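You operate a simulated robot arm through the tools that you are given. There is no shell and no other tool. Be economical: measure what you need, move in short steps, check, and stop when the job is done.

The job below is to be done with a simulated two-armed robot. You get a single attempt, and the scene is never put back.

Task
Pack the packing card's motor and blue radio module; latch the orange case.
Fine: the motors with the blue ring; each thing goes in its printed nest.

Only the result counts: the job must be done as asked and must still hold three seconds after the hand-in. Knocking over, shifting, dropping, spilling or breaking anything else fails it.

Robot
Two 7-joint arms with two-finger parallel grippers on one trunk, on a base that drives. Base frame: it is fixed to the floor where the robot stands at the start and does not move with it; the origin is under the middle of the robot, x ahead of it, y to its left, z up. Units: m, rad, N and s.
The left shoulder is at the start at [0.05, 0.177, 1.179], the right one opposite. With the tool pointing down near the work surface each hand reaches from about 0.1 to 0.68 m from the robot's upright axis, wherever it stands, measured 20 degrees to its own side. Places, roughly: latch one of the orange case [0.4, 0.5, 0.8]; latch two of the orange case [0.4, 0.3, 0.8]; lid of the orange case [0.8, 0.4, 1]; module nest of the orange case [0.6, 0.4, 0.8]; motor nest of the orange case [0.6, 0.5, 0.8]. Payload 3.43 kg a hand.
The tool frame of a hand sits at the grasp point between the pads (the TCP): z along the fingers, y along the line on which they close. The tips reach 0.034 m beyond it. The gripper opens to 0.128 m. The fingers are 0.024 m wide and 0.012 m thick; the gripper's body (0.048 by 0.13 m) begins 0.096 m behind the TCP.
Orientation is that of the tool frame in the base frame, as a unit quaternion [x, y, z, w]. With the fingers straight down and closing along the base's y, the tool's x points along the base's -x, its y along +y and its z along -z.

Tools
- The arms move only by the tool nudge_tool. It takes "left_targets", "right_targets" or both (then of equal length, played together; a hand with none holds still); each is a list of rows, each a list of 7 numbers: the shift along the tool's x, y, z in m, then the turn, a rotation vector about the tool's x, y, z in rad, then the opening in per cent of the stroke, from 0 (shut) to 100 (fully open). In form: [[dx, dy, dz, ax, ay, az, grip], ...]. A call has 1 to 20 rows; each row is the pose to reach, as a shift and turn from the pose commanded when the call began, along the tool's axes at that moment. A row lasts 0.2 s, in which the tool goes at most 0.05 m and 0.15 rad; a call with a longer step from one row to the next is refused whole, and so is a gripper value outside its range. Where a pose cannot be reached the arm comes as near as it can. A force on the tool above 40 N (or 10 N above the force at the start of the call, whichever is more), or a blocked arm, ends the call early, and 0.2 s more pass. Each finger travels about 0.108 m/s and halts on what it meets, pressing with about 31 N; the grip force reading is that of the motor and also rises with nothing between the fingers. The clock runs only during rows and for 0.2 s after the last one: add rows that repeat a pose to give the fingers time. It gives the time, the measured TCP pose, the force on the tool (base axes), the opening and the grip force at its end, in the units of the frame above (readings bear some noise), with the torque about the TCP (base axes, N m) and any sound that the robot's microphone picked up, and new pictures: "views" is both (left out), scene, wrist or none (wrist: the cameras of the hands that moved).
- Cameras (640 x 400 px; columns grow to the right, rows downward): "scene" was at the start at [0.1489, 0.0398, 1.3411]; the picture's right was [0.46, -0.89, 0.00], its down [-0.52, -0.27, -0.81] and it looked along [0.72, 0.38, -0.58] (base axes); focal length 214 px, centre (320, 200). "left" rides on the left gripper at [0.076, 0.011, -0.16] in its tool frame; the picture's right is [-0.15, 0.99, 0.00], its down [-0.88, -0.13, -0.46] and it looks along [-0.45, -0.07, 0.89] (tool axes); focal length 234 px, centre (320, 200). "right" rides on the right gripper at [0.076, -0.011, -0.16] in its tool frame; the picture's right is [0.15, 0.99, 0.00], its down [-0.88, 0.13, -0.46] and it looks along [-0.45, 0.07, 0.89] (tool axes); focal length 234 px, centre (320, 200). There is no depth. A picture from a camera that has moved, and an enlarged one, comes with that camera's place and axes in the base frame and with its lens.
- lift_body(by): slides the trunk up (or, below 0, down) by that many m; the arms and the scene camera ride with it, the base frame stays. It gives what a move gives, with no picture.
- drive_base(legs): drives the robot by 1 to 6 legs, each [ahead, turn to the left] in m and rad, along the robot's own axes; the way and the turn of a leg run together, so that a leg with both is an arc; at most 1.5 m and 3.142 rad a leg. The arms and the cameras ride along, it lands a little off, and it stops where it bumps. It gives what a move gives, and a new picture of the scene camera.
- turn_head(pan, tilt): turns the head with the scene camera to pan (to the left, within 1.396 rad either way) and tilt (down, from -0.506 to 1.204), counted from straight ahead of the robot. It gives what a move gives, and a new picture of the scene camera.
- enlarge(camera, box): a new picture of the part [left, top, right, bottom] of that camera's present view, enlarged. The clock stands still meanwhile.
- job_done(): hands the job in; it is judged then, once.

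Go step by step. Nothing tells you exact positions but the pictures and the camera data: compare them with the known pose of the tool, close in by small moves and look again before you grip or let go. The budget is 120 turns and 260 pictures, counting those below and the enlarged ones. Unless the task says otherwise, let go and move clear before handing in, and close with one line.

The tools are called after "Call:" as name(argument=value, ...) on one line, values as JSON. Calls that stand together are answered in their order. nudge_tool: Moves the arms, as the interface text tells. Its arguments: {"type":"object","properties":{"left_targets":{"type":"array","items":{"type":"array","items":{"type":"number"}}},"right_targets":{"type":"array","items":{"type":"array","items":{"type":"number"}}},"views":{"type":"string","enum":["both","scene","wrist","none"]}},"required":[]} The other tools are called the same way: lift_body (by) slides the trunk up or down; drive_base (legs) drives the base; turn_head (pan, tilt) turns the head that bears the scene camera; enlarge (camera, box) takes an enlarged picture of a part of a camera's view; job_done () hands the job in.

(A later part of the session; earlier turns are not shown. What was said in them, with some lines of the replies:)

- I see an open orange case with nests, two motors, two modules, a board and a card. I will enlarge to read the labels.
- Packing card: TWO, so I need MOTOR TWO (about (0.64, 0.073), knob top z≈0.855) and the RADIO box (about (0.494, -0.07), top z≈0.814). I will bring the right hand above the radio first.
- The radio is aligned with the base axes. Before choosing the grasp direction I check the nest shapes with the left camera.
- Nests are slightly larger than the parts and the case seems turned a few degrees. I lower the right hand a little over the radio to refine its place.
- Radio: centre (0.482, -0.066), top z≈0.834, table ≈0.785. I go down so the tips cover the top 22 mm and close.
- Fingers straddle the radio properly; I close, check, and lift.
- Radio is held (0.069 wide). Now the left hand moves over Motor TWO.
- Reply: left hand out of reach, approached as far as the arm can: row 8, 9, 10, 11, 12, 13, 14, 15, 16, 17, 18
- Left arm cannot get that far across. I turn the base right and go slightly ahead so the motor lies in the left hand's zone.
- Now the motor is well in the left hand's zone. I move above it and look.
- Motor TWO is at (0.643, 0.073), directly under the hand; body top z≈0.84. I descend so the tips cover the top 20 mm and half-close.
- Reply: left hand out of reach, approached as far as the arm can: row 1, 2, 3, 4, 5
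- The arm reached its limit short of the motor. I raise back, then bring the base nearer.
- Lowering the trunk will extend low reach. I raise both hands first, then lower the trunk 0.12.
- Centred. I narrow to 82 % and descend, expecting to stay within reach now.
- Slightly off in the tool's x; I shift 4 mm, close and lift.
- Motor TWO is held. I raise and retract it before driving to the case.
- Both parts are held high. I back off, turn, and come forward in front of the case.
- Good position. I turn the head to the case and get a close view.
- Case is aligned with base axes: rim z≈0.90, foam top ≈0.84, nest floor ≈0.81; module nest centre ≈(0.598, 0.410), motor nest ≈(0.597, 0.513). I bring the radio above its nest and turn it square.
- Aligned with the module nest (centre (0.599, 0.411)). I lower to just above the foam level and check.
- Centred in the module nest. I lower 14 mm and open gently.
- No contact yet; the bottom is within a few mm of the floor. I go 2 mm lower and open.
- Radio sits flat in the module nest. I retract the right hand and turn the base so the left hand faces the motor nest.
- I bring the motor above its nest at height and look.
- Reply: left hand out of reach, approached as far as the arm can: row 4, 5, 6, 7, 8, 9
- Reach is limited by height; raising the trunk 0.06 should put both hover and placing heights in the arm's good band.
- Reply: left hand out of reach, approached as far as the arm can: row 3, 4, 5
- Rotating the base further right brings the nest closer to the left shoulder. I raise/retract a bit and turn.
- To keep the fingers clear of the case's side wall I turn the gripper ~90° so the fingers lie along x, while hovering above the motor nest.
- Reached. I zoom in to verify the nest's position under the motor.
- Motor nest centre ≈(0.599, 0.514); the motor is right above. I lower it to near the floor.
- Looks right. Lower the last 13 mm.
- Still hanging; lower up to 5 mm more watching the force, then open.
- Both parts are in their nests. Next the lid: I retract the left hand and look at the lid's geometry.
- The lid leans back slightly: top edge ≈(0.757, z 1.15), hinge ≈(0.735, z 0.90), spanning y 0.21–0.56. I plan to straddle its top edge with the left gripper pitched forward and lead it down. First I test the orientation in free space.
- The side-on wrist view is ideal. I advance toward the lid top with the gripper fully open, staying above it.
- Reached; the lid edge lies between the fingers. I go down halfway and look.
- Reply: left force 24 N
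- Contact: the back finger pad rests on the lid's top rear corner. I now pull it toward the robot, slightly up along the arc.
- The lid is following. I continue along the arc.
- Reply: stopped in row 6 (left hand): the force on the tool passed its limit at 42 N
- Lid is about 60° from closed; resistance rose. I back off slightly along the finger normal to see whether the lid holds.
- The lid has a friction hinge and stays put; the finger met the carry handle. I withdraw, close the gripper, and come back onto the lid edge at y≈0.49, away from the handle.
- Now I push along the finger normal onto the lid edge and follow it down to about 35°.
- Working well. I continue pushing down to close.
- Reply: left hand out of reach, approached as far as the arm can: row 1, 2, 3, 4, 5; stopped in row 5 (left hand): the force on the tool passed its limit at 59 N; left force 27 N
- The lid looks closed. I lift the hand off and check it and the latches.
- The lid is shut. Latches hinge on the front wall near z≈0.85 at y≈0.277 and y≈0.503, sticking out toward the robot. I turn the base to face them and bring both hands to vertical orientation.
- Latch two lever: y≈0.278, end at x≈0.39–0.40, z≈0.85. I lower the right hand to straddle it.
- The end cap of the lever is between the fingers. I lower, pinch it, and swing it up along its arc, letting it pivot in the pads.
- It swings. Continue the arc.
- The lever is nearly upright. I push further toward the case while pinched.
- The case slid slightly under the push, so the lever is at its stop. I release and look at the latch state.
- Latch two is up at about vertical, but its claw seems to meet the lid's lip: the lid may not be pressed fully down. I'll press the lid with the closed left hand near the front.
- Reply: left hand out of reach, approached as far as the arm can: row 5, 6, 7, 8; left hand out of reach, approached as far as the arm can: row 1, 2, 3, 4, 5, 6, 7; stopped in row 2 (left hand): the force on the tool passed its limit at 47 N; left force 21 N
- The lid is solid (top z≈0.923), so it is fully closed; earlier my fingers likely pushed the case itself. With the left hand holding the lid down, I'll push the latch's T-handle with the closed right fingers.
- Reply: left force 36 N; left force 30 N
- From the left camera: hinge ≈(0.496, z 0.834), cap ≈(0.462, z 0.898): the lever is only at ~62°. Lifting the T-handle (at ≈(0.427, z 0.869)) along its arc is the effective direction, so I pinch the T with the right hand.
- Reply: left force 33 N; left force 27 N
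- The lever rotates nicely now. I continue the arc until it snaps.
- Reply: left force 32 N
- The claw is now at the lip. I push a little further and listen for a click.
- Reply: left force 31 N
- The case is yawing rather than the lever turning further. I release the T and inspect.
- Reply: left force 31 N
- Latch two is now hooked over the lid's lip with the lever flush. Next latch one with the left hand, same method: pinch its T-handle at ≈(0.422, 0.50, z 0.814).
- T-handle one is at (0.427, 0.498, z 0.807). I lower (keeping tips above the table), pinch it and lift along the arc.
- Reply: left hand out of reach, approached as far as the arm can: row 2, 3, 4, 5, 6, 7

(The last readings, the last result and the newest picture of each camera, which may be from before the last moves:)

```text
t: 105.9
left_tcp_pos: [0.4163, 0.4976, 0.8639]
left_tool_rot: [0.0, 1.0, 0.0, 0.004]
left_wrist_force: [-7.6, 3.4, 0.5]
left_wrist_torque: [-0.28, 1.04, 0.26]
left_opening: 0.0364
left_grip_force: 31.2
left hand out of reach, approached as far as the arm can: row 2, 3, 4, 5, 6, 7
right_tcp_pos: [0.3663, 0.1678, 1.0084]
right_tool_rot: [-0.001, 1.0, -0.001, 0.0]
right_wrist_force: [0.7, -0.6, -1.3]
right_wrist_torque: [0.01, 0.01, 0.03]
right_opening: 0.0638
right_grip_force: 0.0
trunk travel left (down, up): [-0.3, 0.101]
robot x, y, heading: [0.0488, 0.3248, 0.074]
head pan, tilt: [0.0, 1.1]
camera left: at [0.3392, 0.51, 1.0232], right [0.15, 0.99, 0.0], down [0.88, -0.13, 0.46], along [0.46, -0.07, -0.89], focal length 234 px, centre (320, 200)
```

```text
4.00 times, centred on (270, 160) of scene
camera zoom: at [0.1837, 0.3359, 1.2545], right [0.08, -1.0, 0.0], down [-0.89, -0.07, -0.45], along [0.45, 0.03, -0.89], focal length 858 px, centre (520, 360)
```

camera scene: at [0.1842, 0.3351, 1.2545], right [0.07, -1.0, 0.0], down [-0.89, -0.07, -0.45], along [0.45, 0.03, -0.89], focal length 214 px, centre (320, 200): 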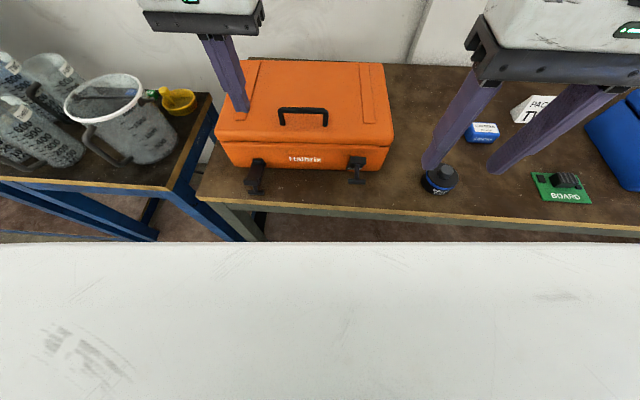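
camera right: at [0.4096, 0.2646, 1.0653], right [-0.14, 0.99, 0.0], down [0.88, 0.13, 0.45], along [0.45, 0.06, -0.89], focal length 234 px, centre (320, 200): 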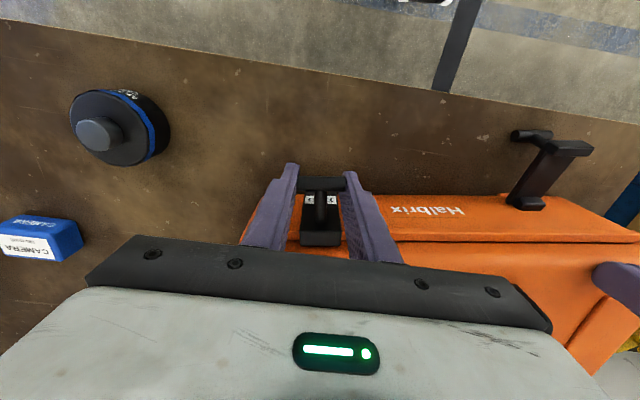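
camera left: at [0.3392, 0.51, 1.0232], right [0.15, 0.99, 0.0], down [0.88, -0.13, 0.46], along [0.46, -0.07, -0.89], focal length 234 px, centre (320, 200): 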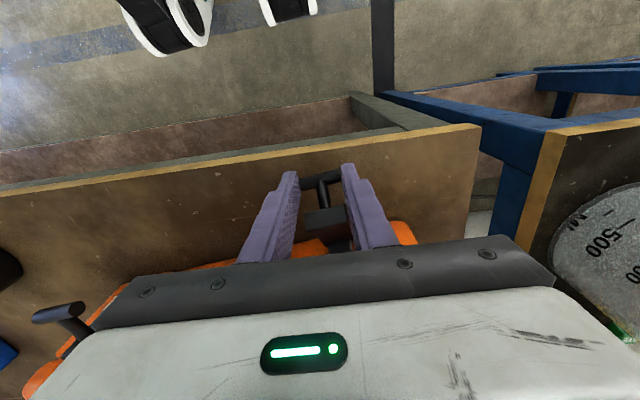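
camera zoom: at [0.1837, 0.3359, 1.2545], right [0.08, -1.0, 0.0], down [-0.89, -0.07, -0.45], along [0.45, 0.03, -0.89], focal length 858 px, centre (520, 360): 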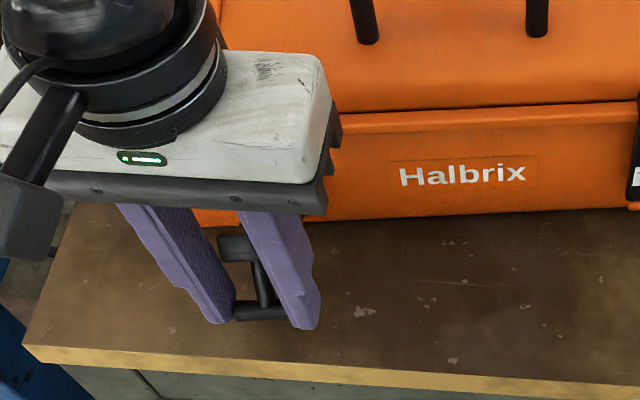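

Lever one is moving. Continue to ~75°.

Call:
nudge_tool(left_targets=[[-0.001, 0, -0.01, 0, 0, 0, 10], [-0.0027, 0, -0.0202, 0, 0, 0, 10], [-0.006, 0, -0.03, 0, 0, 0, 10], [-0.0105, 0, -0.039, 0, 0, 0, 10], [-0.016, 0, -0.0475, 0, 0, 0, 10], [-0.0228, 0, -0.0552, 0, 0, 0, 10]], views="wrist")

Call:
enlarge(camera="scene", box=[200, 70, 400, 200])

Call:
enlarge(camera="right", box=[380, 80, 640, 280])

```text
t: 107.3
left_tcp_pos: [0.4381, 0.4981, 0.9206]
left_tool_rot: [0.0, 1.0, 0.0, 0.007]
left_wrist_force: [0.1, -0.2, -0.1]
left_wrist_torque: [-0.01, 0.02, 0.0]
left_opening: 0.0129
left_grip_force: 0.0
right_tcp_pos: [0.3667, 0.1682, 1.0086]
right_tool_rot: [0.001, 1.0, 0.0, -0.001]
right_wrist_force: [0.3, -0.8, -0.8]
right_wrist_torque: [-0.02, -0.02, 0.04]
right_opening: 0.0641
right_grip_force: 0.0
trunk travel left (down, up): [-0.3, 0.101]
robot x, y, heading: [0.052, 0.3257, 0.075]
head pan, tilt: [0.0, 1.1]
camera left: at [0.3615, 0.5102, 1.0795], right [0.15, 0.99, 0.0], down [0.87, -0.13, 0.47], along [0.46, -0.07, -0.88], focal length 234 px, centre (320, 200)
```

left: 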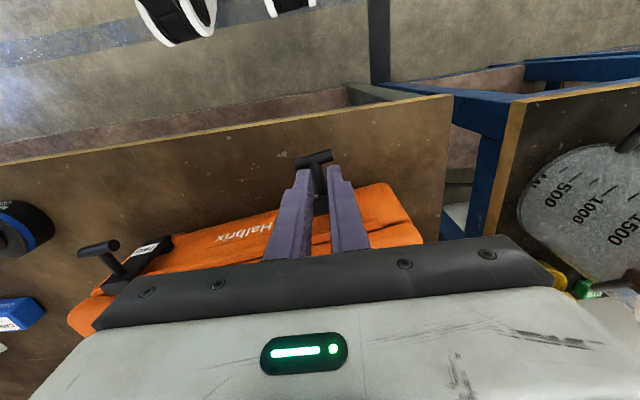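

```text
3.08 times, centred on (300, 135) of scene
camera zoom: at [0.1837, 0.3352, 1.2546], right [0.08, -1.0, 0.0], down [-0.89, -0.07, -0.45], along [0.45, 0.03, -0.89], focal length 660 px, centre (382, 400)
```

zoom: 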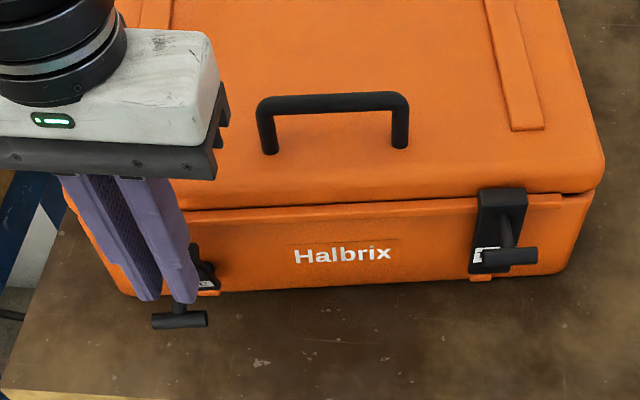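

```text
2.00 times, centred on (510, 180) of right
camera zoom: at [0.2916, 0.1567, 1.1687], right [-0.15, 0.99, 0.0], down [0.88, 0.13, 0.45], along [0.45, 0.07, -0.89], focal length 468 px, centre (-60, 240)
```

zoom: 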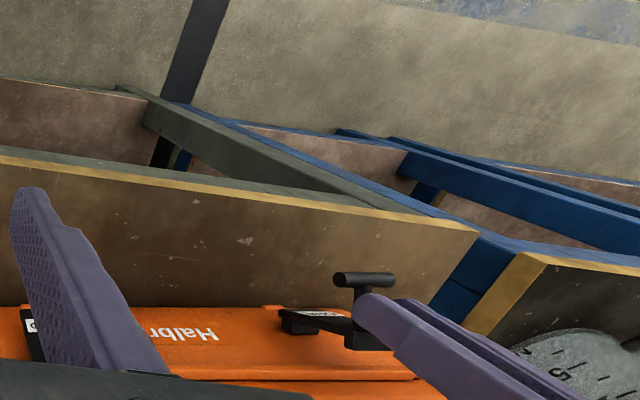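

The T slipped out near the tips; lever one is at about 60°. I re-grip the T at ≈(0.424, 0.493, z 0.878) deeper in the pads.

Call:
nudge_tool(left_targets=[[0.005, 0, -0.03, 0, 0, 0, 15], [0.014, -0.004, -0.03, 0, 0, 0, 35], [0.014, -0.004, -0.03, 0, 0, 0, 50], [0.014, -0.004, 0.0, 0, 0, 0, 50], [0.014, -0.004, 0.03, 0, 0, 0, 50], [0.014, -0.004, 0.046, 0, 0, 0, 50], [0.014, -0.004, 0.046, 0, 0, 0, 30], [0.014, -0.004, 0.046, 0, 0, 0, 10], [0.014, -0.004, 0.046, 0, 0, 0, 10]], views="wrist")

Call:
enlarge(camera="scene", box=[200, 70, 400, 200])

```text
t: 109.3
left_tcp_pos: [0.426, 0.493, 0.8745]
left_tool_rot: [-0.001, 1.0, -0.001, 0.006]
left_wrist_force: [-0.1, 10.5, 0.2]
left_wrist_torque: [0.19, -0.04, 0.53]
left_opening: 0.0362
left_grip_force: 31.2
right_tcp_pos: [0.3659, 0.1681, 1.0074]
right_tool_rot: [0.0, 1.0, -0.001, -0.001]
right_wrist_force: [0.2, -0.7, 0.0]
right_wrist_torque: [0.03, 0.02, 0.02]
right_opening: 0.064
right_grip_force: 0.0
trunk travel left (down, up): [-0.3, 0.101]
robot x, y, heading: [0.0503, 0.3295, 0.07]
head pan, tilt: [0.0, 1.1]
camera left: at [0.3495, 0.5047, 1.0325], right [0.14, 0.99, 0.0], down [0.87, -0.13, 0.47], along [0.46, -0.07, -0.88], focal length 234 px, centre (320, 200)
```

left: 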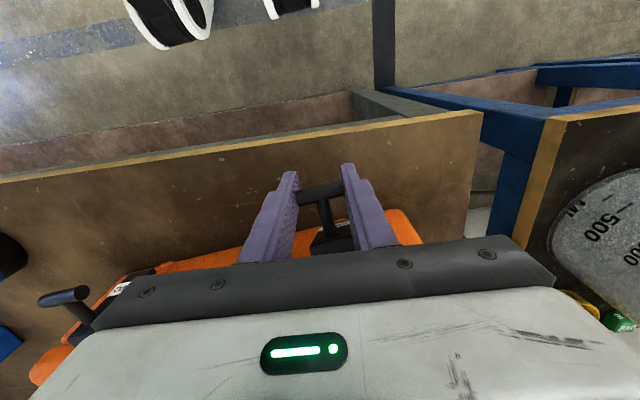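

```text
3.08 times, centred on (300, 135) of scene
camera zoom: at [0.1836, 0.3361, 1.2546], right [0.08, -1.0, 0.0], down [-0.89, -0.07, -0.45], along [0.45, 0.03, -0.89], focal length 660 px, centre (382, 400)
```

zoom: 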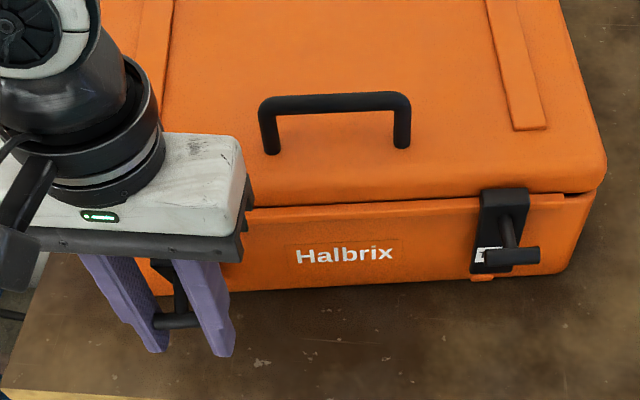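

Gripped well. I move along the last arc.

Call:
nudge_tool(left_targets=[[-0.0035, 0, -0.006, 0, 0, 0, 10], [-0.0075, 0, -0.0115, 0, 0, 0, 10], [-0.012, 0, -0.017, 0, 0, 0, 10], [-0.0165, 0, -0.022, 0, 0, 0, 10], [-0.021, 0, -0.0265, 0, 0, 0, 10], [-0.026, 0, -0.031, 0, 0, 0, 10], [-0.031, 0, -0.034, 0, 0, 0, 10]], views="wrist")

Call:
enlarge(camera="scene", box=[200, 70, 400, 200])

Call:
enlarge(camera="right", box=[380, 120, 640, 320])

```text
t: 110.9
left_tcp_pos: [0.4578, 0.4953, 0.9089]
left_tool_rot: [0.0, 1.0, -0.002, 0.006]
left_wrist_force: [-4.5, 2.7, -0.7]
left_wrist_torque: [-0.06, 0.68, 0.22]
left_opening: 0.0363
left_grip_force: 31.2
right_tcp_pos: [0.3677, 0.168, 1.0072]
right_tool_rot: [0.001, 1.0, 0.0, -0.001]
right_wrist_force: [-0.1, 0.0, 0.0]
right_wrist_torque: [-0.02, 0.0, 0.0]
right_opening: 0.0641
right_grip_force: 0.0
trunk travel left (down, up): [-0.3, 0.101]
robot x, y, heading: [0.0503, 0.326, 0.077]
head pan, tilt: [0.0, 1.1]
camera left: at [0.3801, 0.5057, 1.0668], right [0.15, 0.99, 0.0], down [0.87, -0.13, 0.47], along [0.46, -0.07, -0.88], focal length 234 px, centre (320, 200)
```

left: 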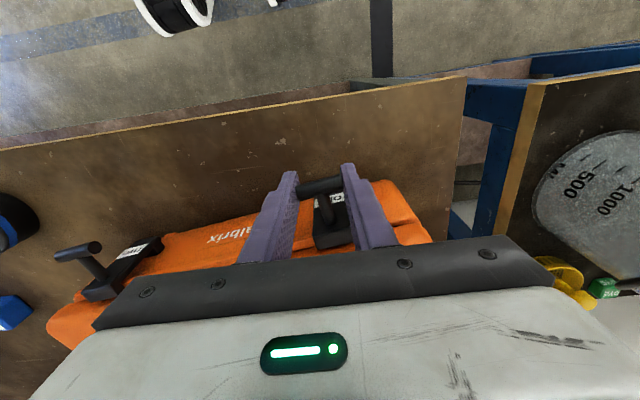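

```text
3.08 times, centred on (300, 135) of scene
camera zoom: at [0.1843, 0.3357, 1.2544], right [0.08, -1.0, 0.0], down [-0.89, -0.07, -0.45], along [0.45, 0.03, -0.89], focal length 660 px, centre (382, 400)
```

zoom: 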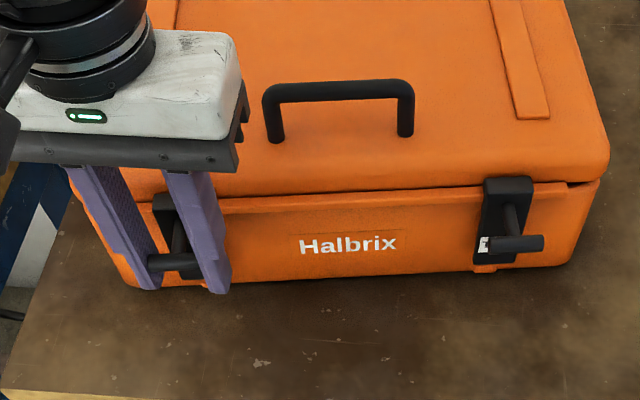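

```text
2.00 times, centred on (510, 220) of right
camera zoom: at [0.2921, 0.1572, 1.1685], right [-0.15, 0.99, 0.0], down [0.88, 0.13, 0.45], along [0.45, 0.07, -0.89], focal length 468 px, centre (-60, 160)
```

zoom: 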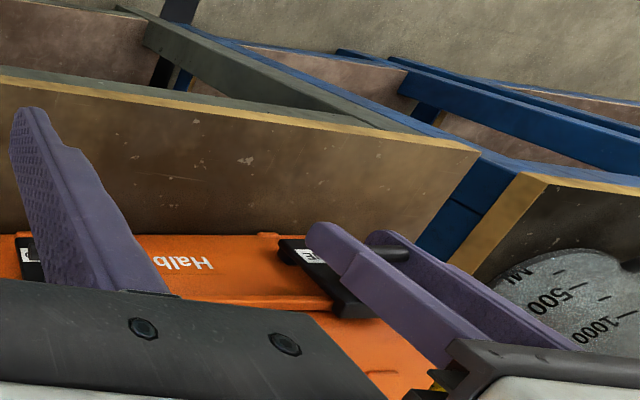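

Call:
nudge_tool(left_targets=[[-0.004, 0, -0.002, 0, 0, 0, 10], [-0.008, 0, -0.003, 0, 0, 0, 10], [-0.012, 0, -0.004, 0, 0, 0, 10], [-0.012, 0, -0.004, 0, 0, 0, 10]], views="none")

Call:
nudge_tool(left_targets=[[0.002, 0, 0, 0, 0, 0, 30], [0.004, 0, 0, 0, 0, 0, 50], [0.04, 0, 0, 0, 0, 0, 50], [0.07, 0, -0.03, 0, 0, 0, 50], [0.08, 0.04, -0.06, 0, 0, 0, 50], [0.09, 0.08, -0.1, 0, 0, 0, 50], [0.09, 0.12, -0.12, 0, 0, 0, 50]], views="none")

Call:
enlarge(camera="scene", box=[200, 70, 400, 200])

Call:
enlarge(camera="right", box=[380, 120, 640, 320])

Call:
enlarge(camera="left", box=[100, 60, 340, 240])

```text
t: 111.9
left_tcp_pos: [0.4684, 0.4938, 0.9113]
left_tool_rot: [-0.001, 1.0, -0.001, 0.007]
left_wrist_force: [-5.2, 2.7, -14.2]
left_wrist_torque: [0.08, 0.37, 0.21]
left_opening: 0.036
left_grip_force: 30.5
right_tcp_pos: [0.367, 0.1683, 1.0082]
right_tool_rot: [0.001, 1.0, -0.001, -0.002]
right_wrist_force: [0.2, -0.4, -1.2]
right_wrist_torque: [0.0, -0.01, 0.03]
right_opening: 0.0639
right_grip_force: 0.0
trunk travel left (down, up): [-0.3, 0.101]
robot x, y, heading: [0.0523, 0.3262, 0.071]
head pan, tilt: [0.0, 1.1]
```

```text
refused: row 5 steps farther than a row can; nothing moved
```

```text
3.08 times, centred on (300, 135) of scene
camera zoom: at [0.1842, 0.3358, 1.2545], right [0.08, -1.0, 0.0], down [-0.89, -0.07, -0.45], along [0.45, 0.03, -0.89], focal length 660 px, centre (382, 400)
```

zoom: 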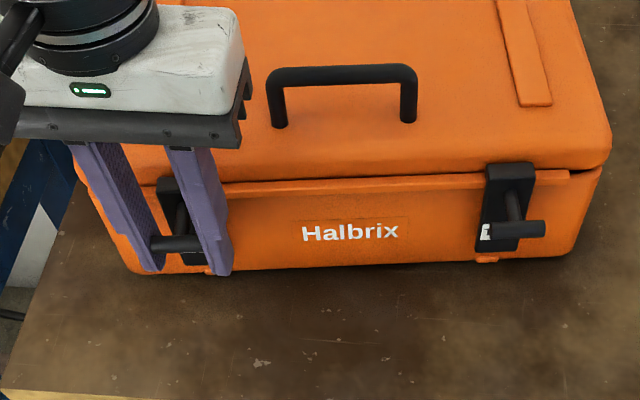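

```text
2.00 times, centred on (510, 220) of right
camera zoom: at [0.292, 0.1572, 1.1686], right [-0.15, 0.99, 0.0], down [0.88, 0.13, 0.45], along [0.45, 0.07, -0.89], focal length 468 px, centre (-60, 160)
```

zoom: 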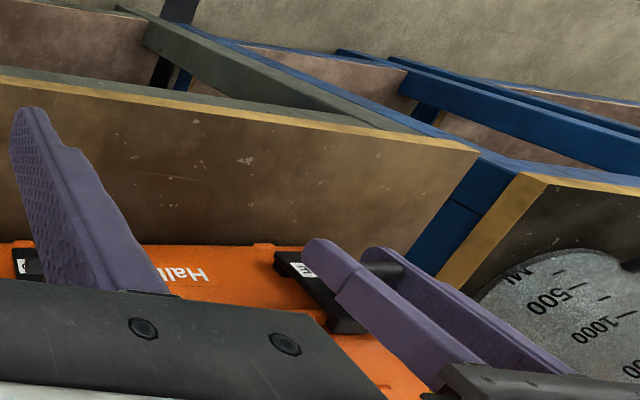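

```text
2.22 times, centred on (220, 150) of left
camera zoom: at [0.3921, 0.5055, 1.0714], right [0.15, 0.99, 0.0], down [0.87, -0.13, 0.47], along [0.46, -0.07, -0.88], focal length 520 px, centre (542, 311)
```

zoom: 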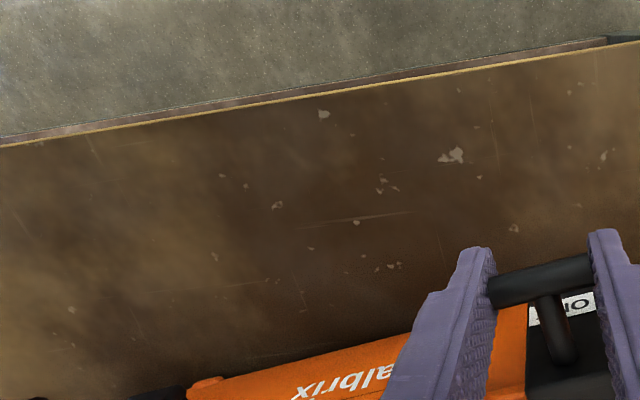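

Force z −14 suggests the lever is at its stop. I release and retreat to inspect.

Call:
nudge_tool(left_targets=[[0.002, 0, 0, 0, 0, 0, 30], [0.004, 0, 0, 0, 0, 0, 50], [0.04, 0, 0, 0, 0, 0, 50], [0.06, 0.01, -0.03, 0, 0, 0, 50], [0.07, 0.035, -0.06, 0, 0, 0, 50], [0.08, 0.065, -0.09, 0, 0, 0, 50], [0.085, 0.1, -0.11, 0, 0, 0, 50], [0.085, 0.13, -0.13, 0, 0, 0, 50]], views="none")

Call:
enlarge(camera="scene", box=[220, 90, 400, 190])

Call:
enlarge(camera="left", box=[100, 80, 340, 260])

Call:
enlarge(camera="right", box=[380, 120, 640, 320])

```text
t: 113.7
left_tcp_pos: [0.3818, 0.6238, 1.04]
left_tool_rot: [0.001, 1.0, -0.001, 0.008]
left_wrist_force: [-0.1, 0.3, 0.1]
left_wrist_torque: [-0.02, -0.03, -0.01]
left_opening: 0.0642
left_grip_force: 0.0
right_tcp_pos: [0.3673, 0.1685, 1.0079]
right_tool_rot: [0.0, 1.0, -0.001, -0.001]
right_wrist_force: [-0.2, -0.6, -0.2]
right_wrist_torque: [-0.01, -0.01, 0.01]
right_opening: 0.0641
right_grip_force: 0.0
trunk travel left (down, up): [-0.3, 0.101]
robot x, y, heading: [0.049, 0.3248, 0.074]
head pan, tilt: [0.0, 1.1]
```

```text
3.56 times, centred on (310, 140) of scene
camera zoom: at [0.1835, 0.3354, 1.2546], right [0.08, -1.0, 0.0], down [-0.89, -0.07, -0.45], along [0.45, 0.03, -0.89], focal length 763 px, centre (356, 413)
```

zoom: 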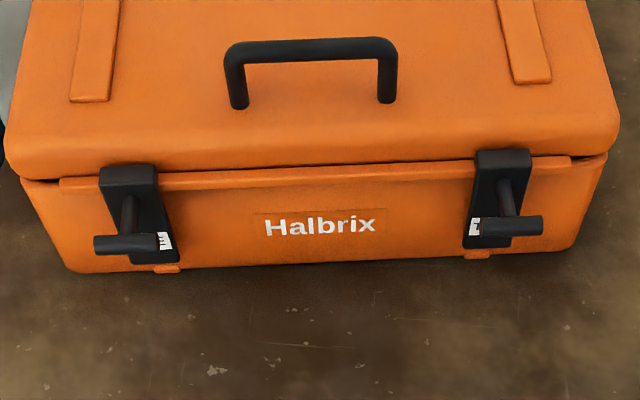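

```text
2.22 times, centred on (220, 170) of left
camera zoom: at [0.3056, 0.636, 1.1991], right [0.15, 0.99, 0.0], down [0.87, -0.13, 0.47], along [0.46, -0.07, -0.88], focal length 520 px, centre (542, 267)
```

zoom: 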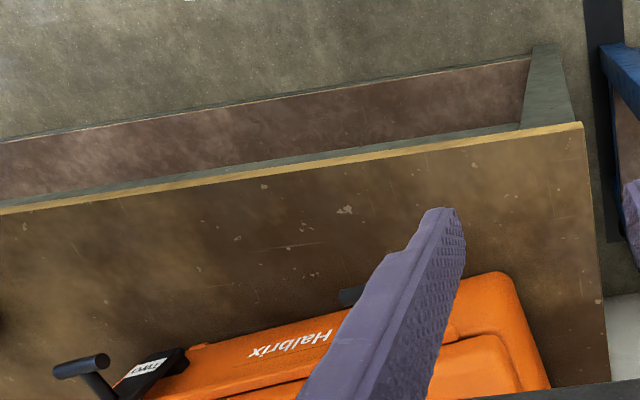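

```text
2.00 times, centred on (510, 220) of right
camera zoom: at [0.2914, 0.1569, 1.1687], right [-0.15, 0.99, 0.0], down [0.88, 0.13, 0.45], along [0.45, 0.07, -0.89], focal length 468 px, centre (-60, 160)
```

zoom: 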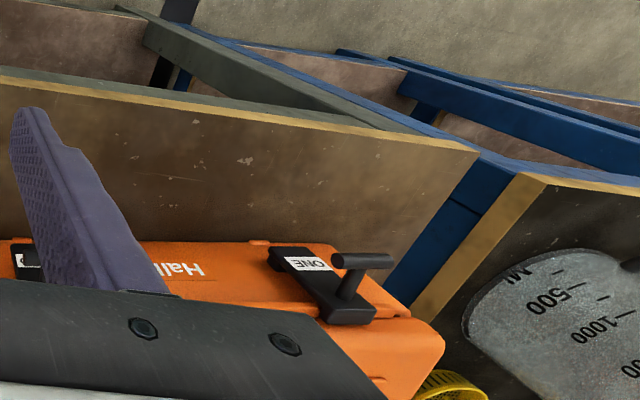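

Both claws lie over the lip. I zoom to compare how fully each is seated.

Call:
enlarge(camera="scene", box=[220, 120, 300, 170])

Call:
enlarge(camera="scene", box=[330, 115, 410, 165])

```text
8.00 times, centred on (260, 145) of scene
camera zoom: at [0.1835, 0.3354, 1.2546], right [0.08, -1.0, 0.0], down [-0.89, -0.07, -0.45], along [0.45, 0.03, -0.89], focal length 1716 px, centre (800, 640)
```

zoom: 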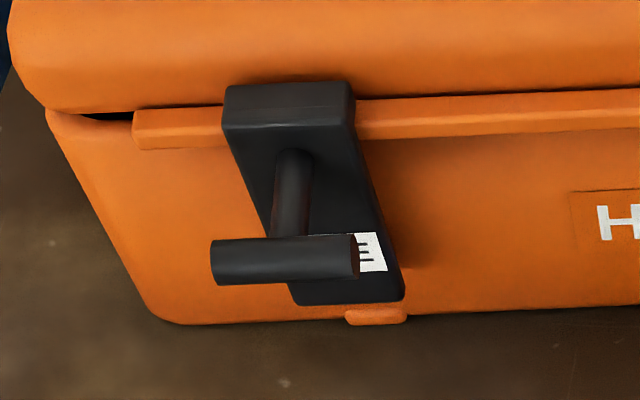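

```text
8.00 times, centred on (370, 140) of scene
camera zoom: at [0.1835, 0.3354, 1.2546], right [0.08, -1.0, 0.0], down [-0.89, -0.07, -0.45], along [0.45, 0.03, -0.89], focal length 1716 px, centre (-80, 680)
```

zoom: 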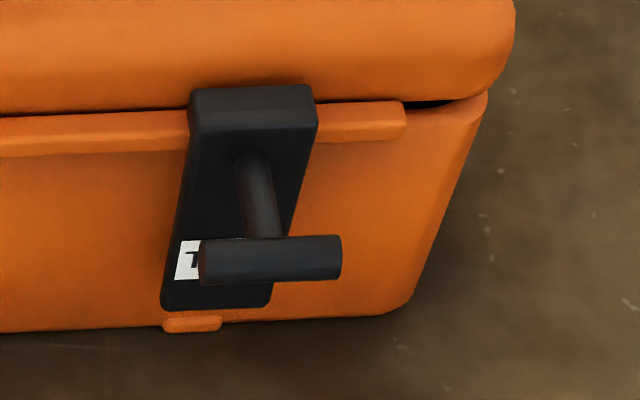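

Both latches sit identically over the lip. A last overall look at the scene before handing in.

Call:
turn_head(pan=0.0, tilt=0.75)

```text
t: 114.5
left_tcp_pos: [0.3841, 0.6245, 1.0405]
left_tool_rot: [0.0, 1.0, -0.002, 0.007]
left_wrist_force: [0.0, 0.1, 0.4]
left_wrist_torque: [0.0, 0.01, 0.0]
left_opening: 0.064
left_grip_force: 0.0
right_tcp_pos: [0.3665, 0.1679, 1.0085]
right_tool_rot: [0.001, 1.0, 0.0, -0.001]
right_wrist_force: [0.1, -0.1, 0.6]
right_wrist_torque: [-0.03, 0.0, 0.01]
right_opening: 0.0637
right_grip_force: 0.0
trunk travel left (down, up): [-0.3, 0.101]
robot x, y, heading: [0.0484, 0.3246, 0.075]
head pan, tilt: [0.0, 0.75]
camera scene: at [0.2033, 0.3366, 1.2803], right [0.08, -1.0, 0.0], down [-0.68, -0.05, -0.73], along [0.73, 0.06, -0.68], focal length 214 px, centre (320, 200)
```

scene: 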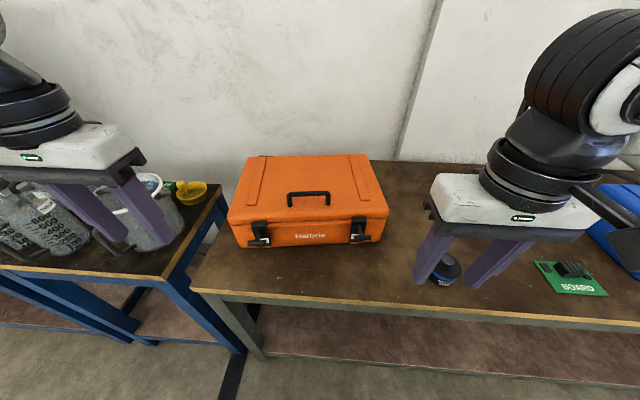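

Call:
job_done()

```text
The job is handed in.
```

I handed the job in with Motor TWO and the blue radio in their printed nests, the orange case's lid shut and both latches over its lip. I heard no click from either latch, so I judged them closed by sight and by each lever reaching its stop. While I pushed the latches, the case slid a few centimetres toward the wall and turned slightly. Nothing else on the table looked disturbed.
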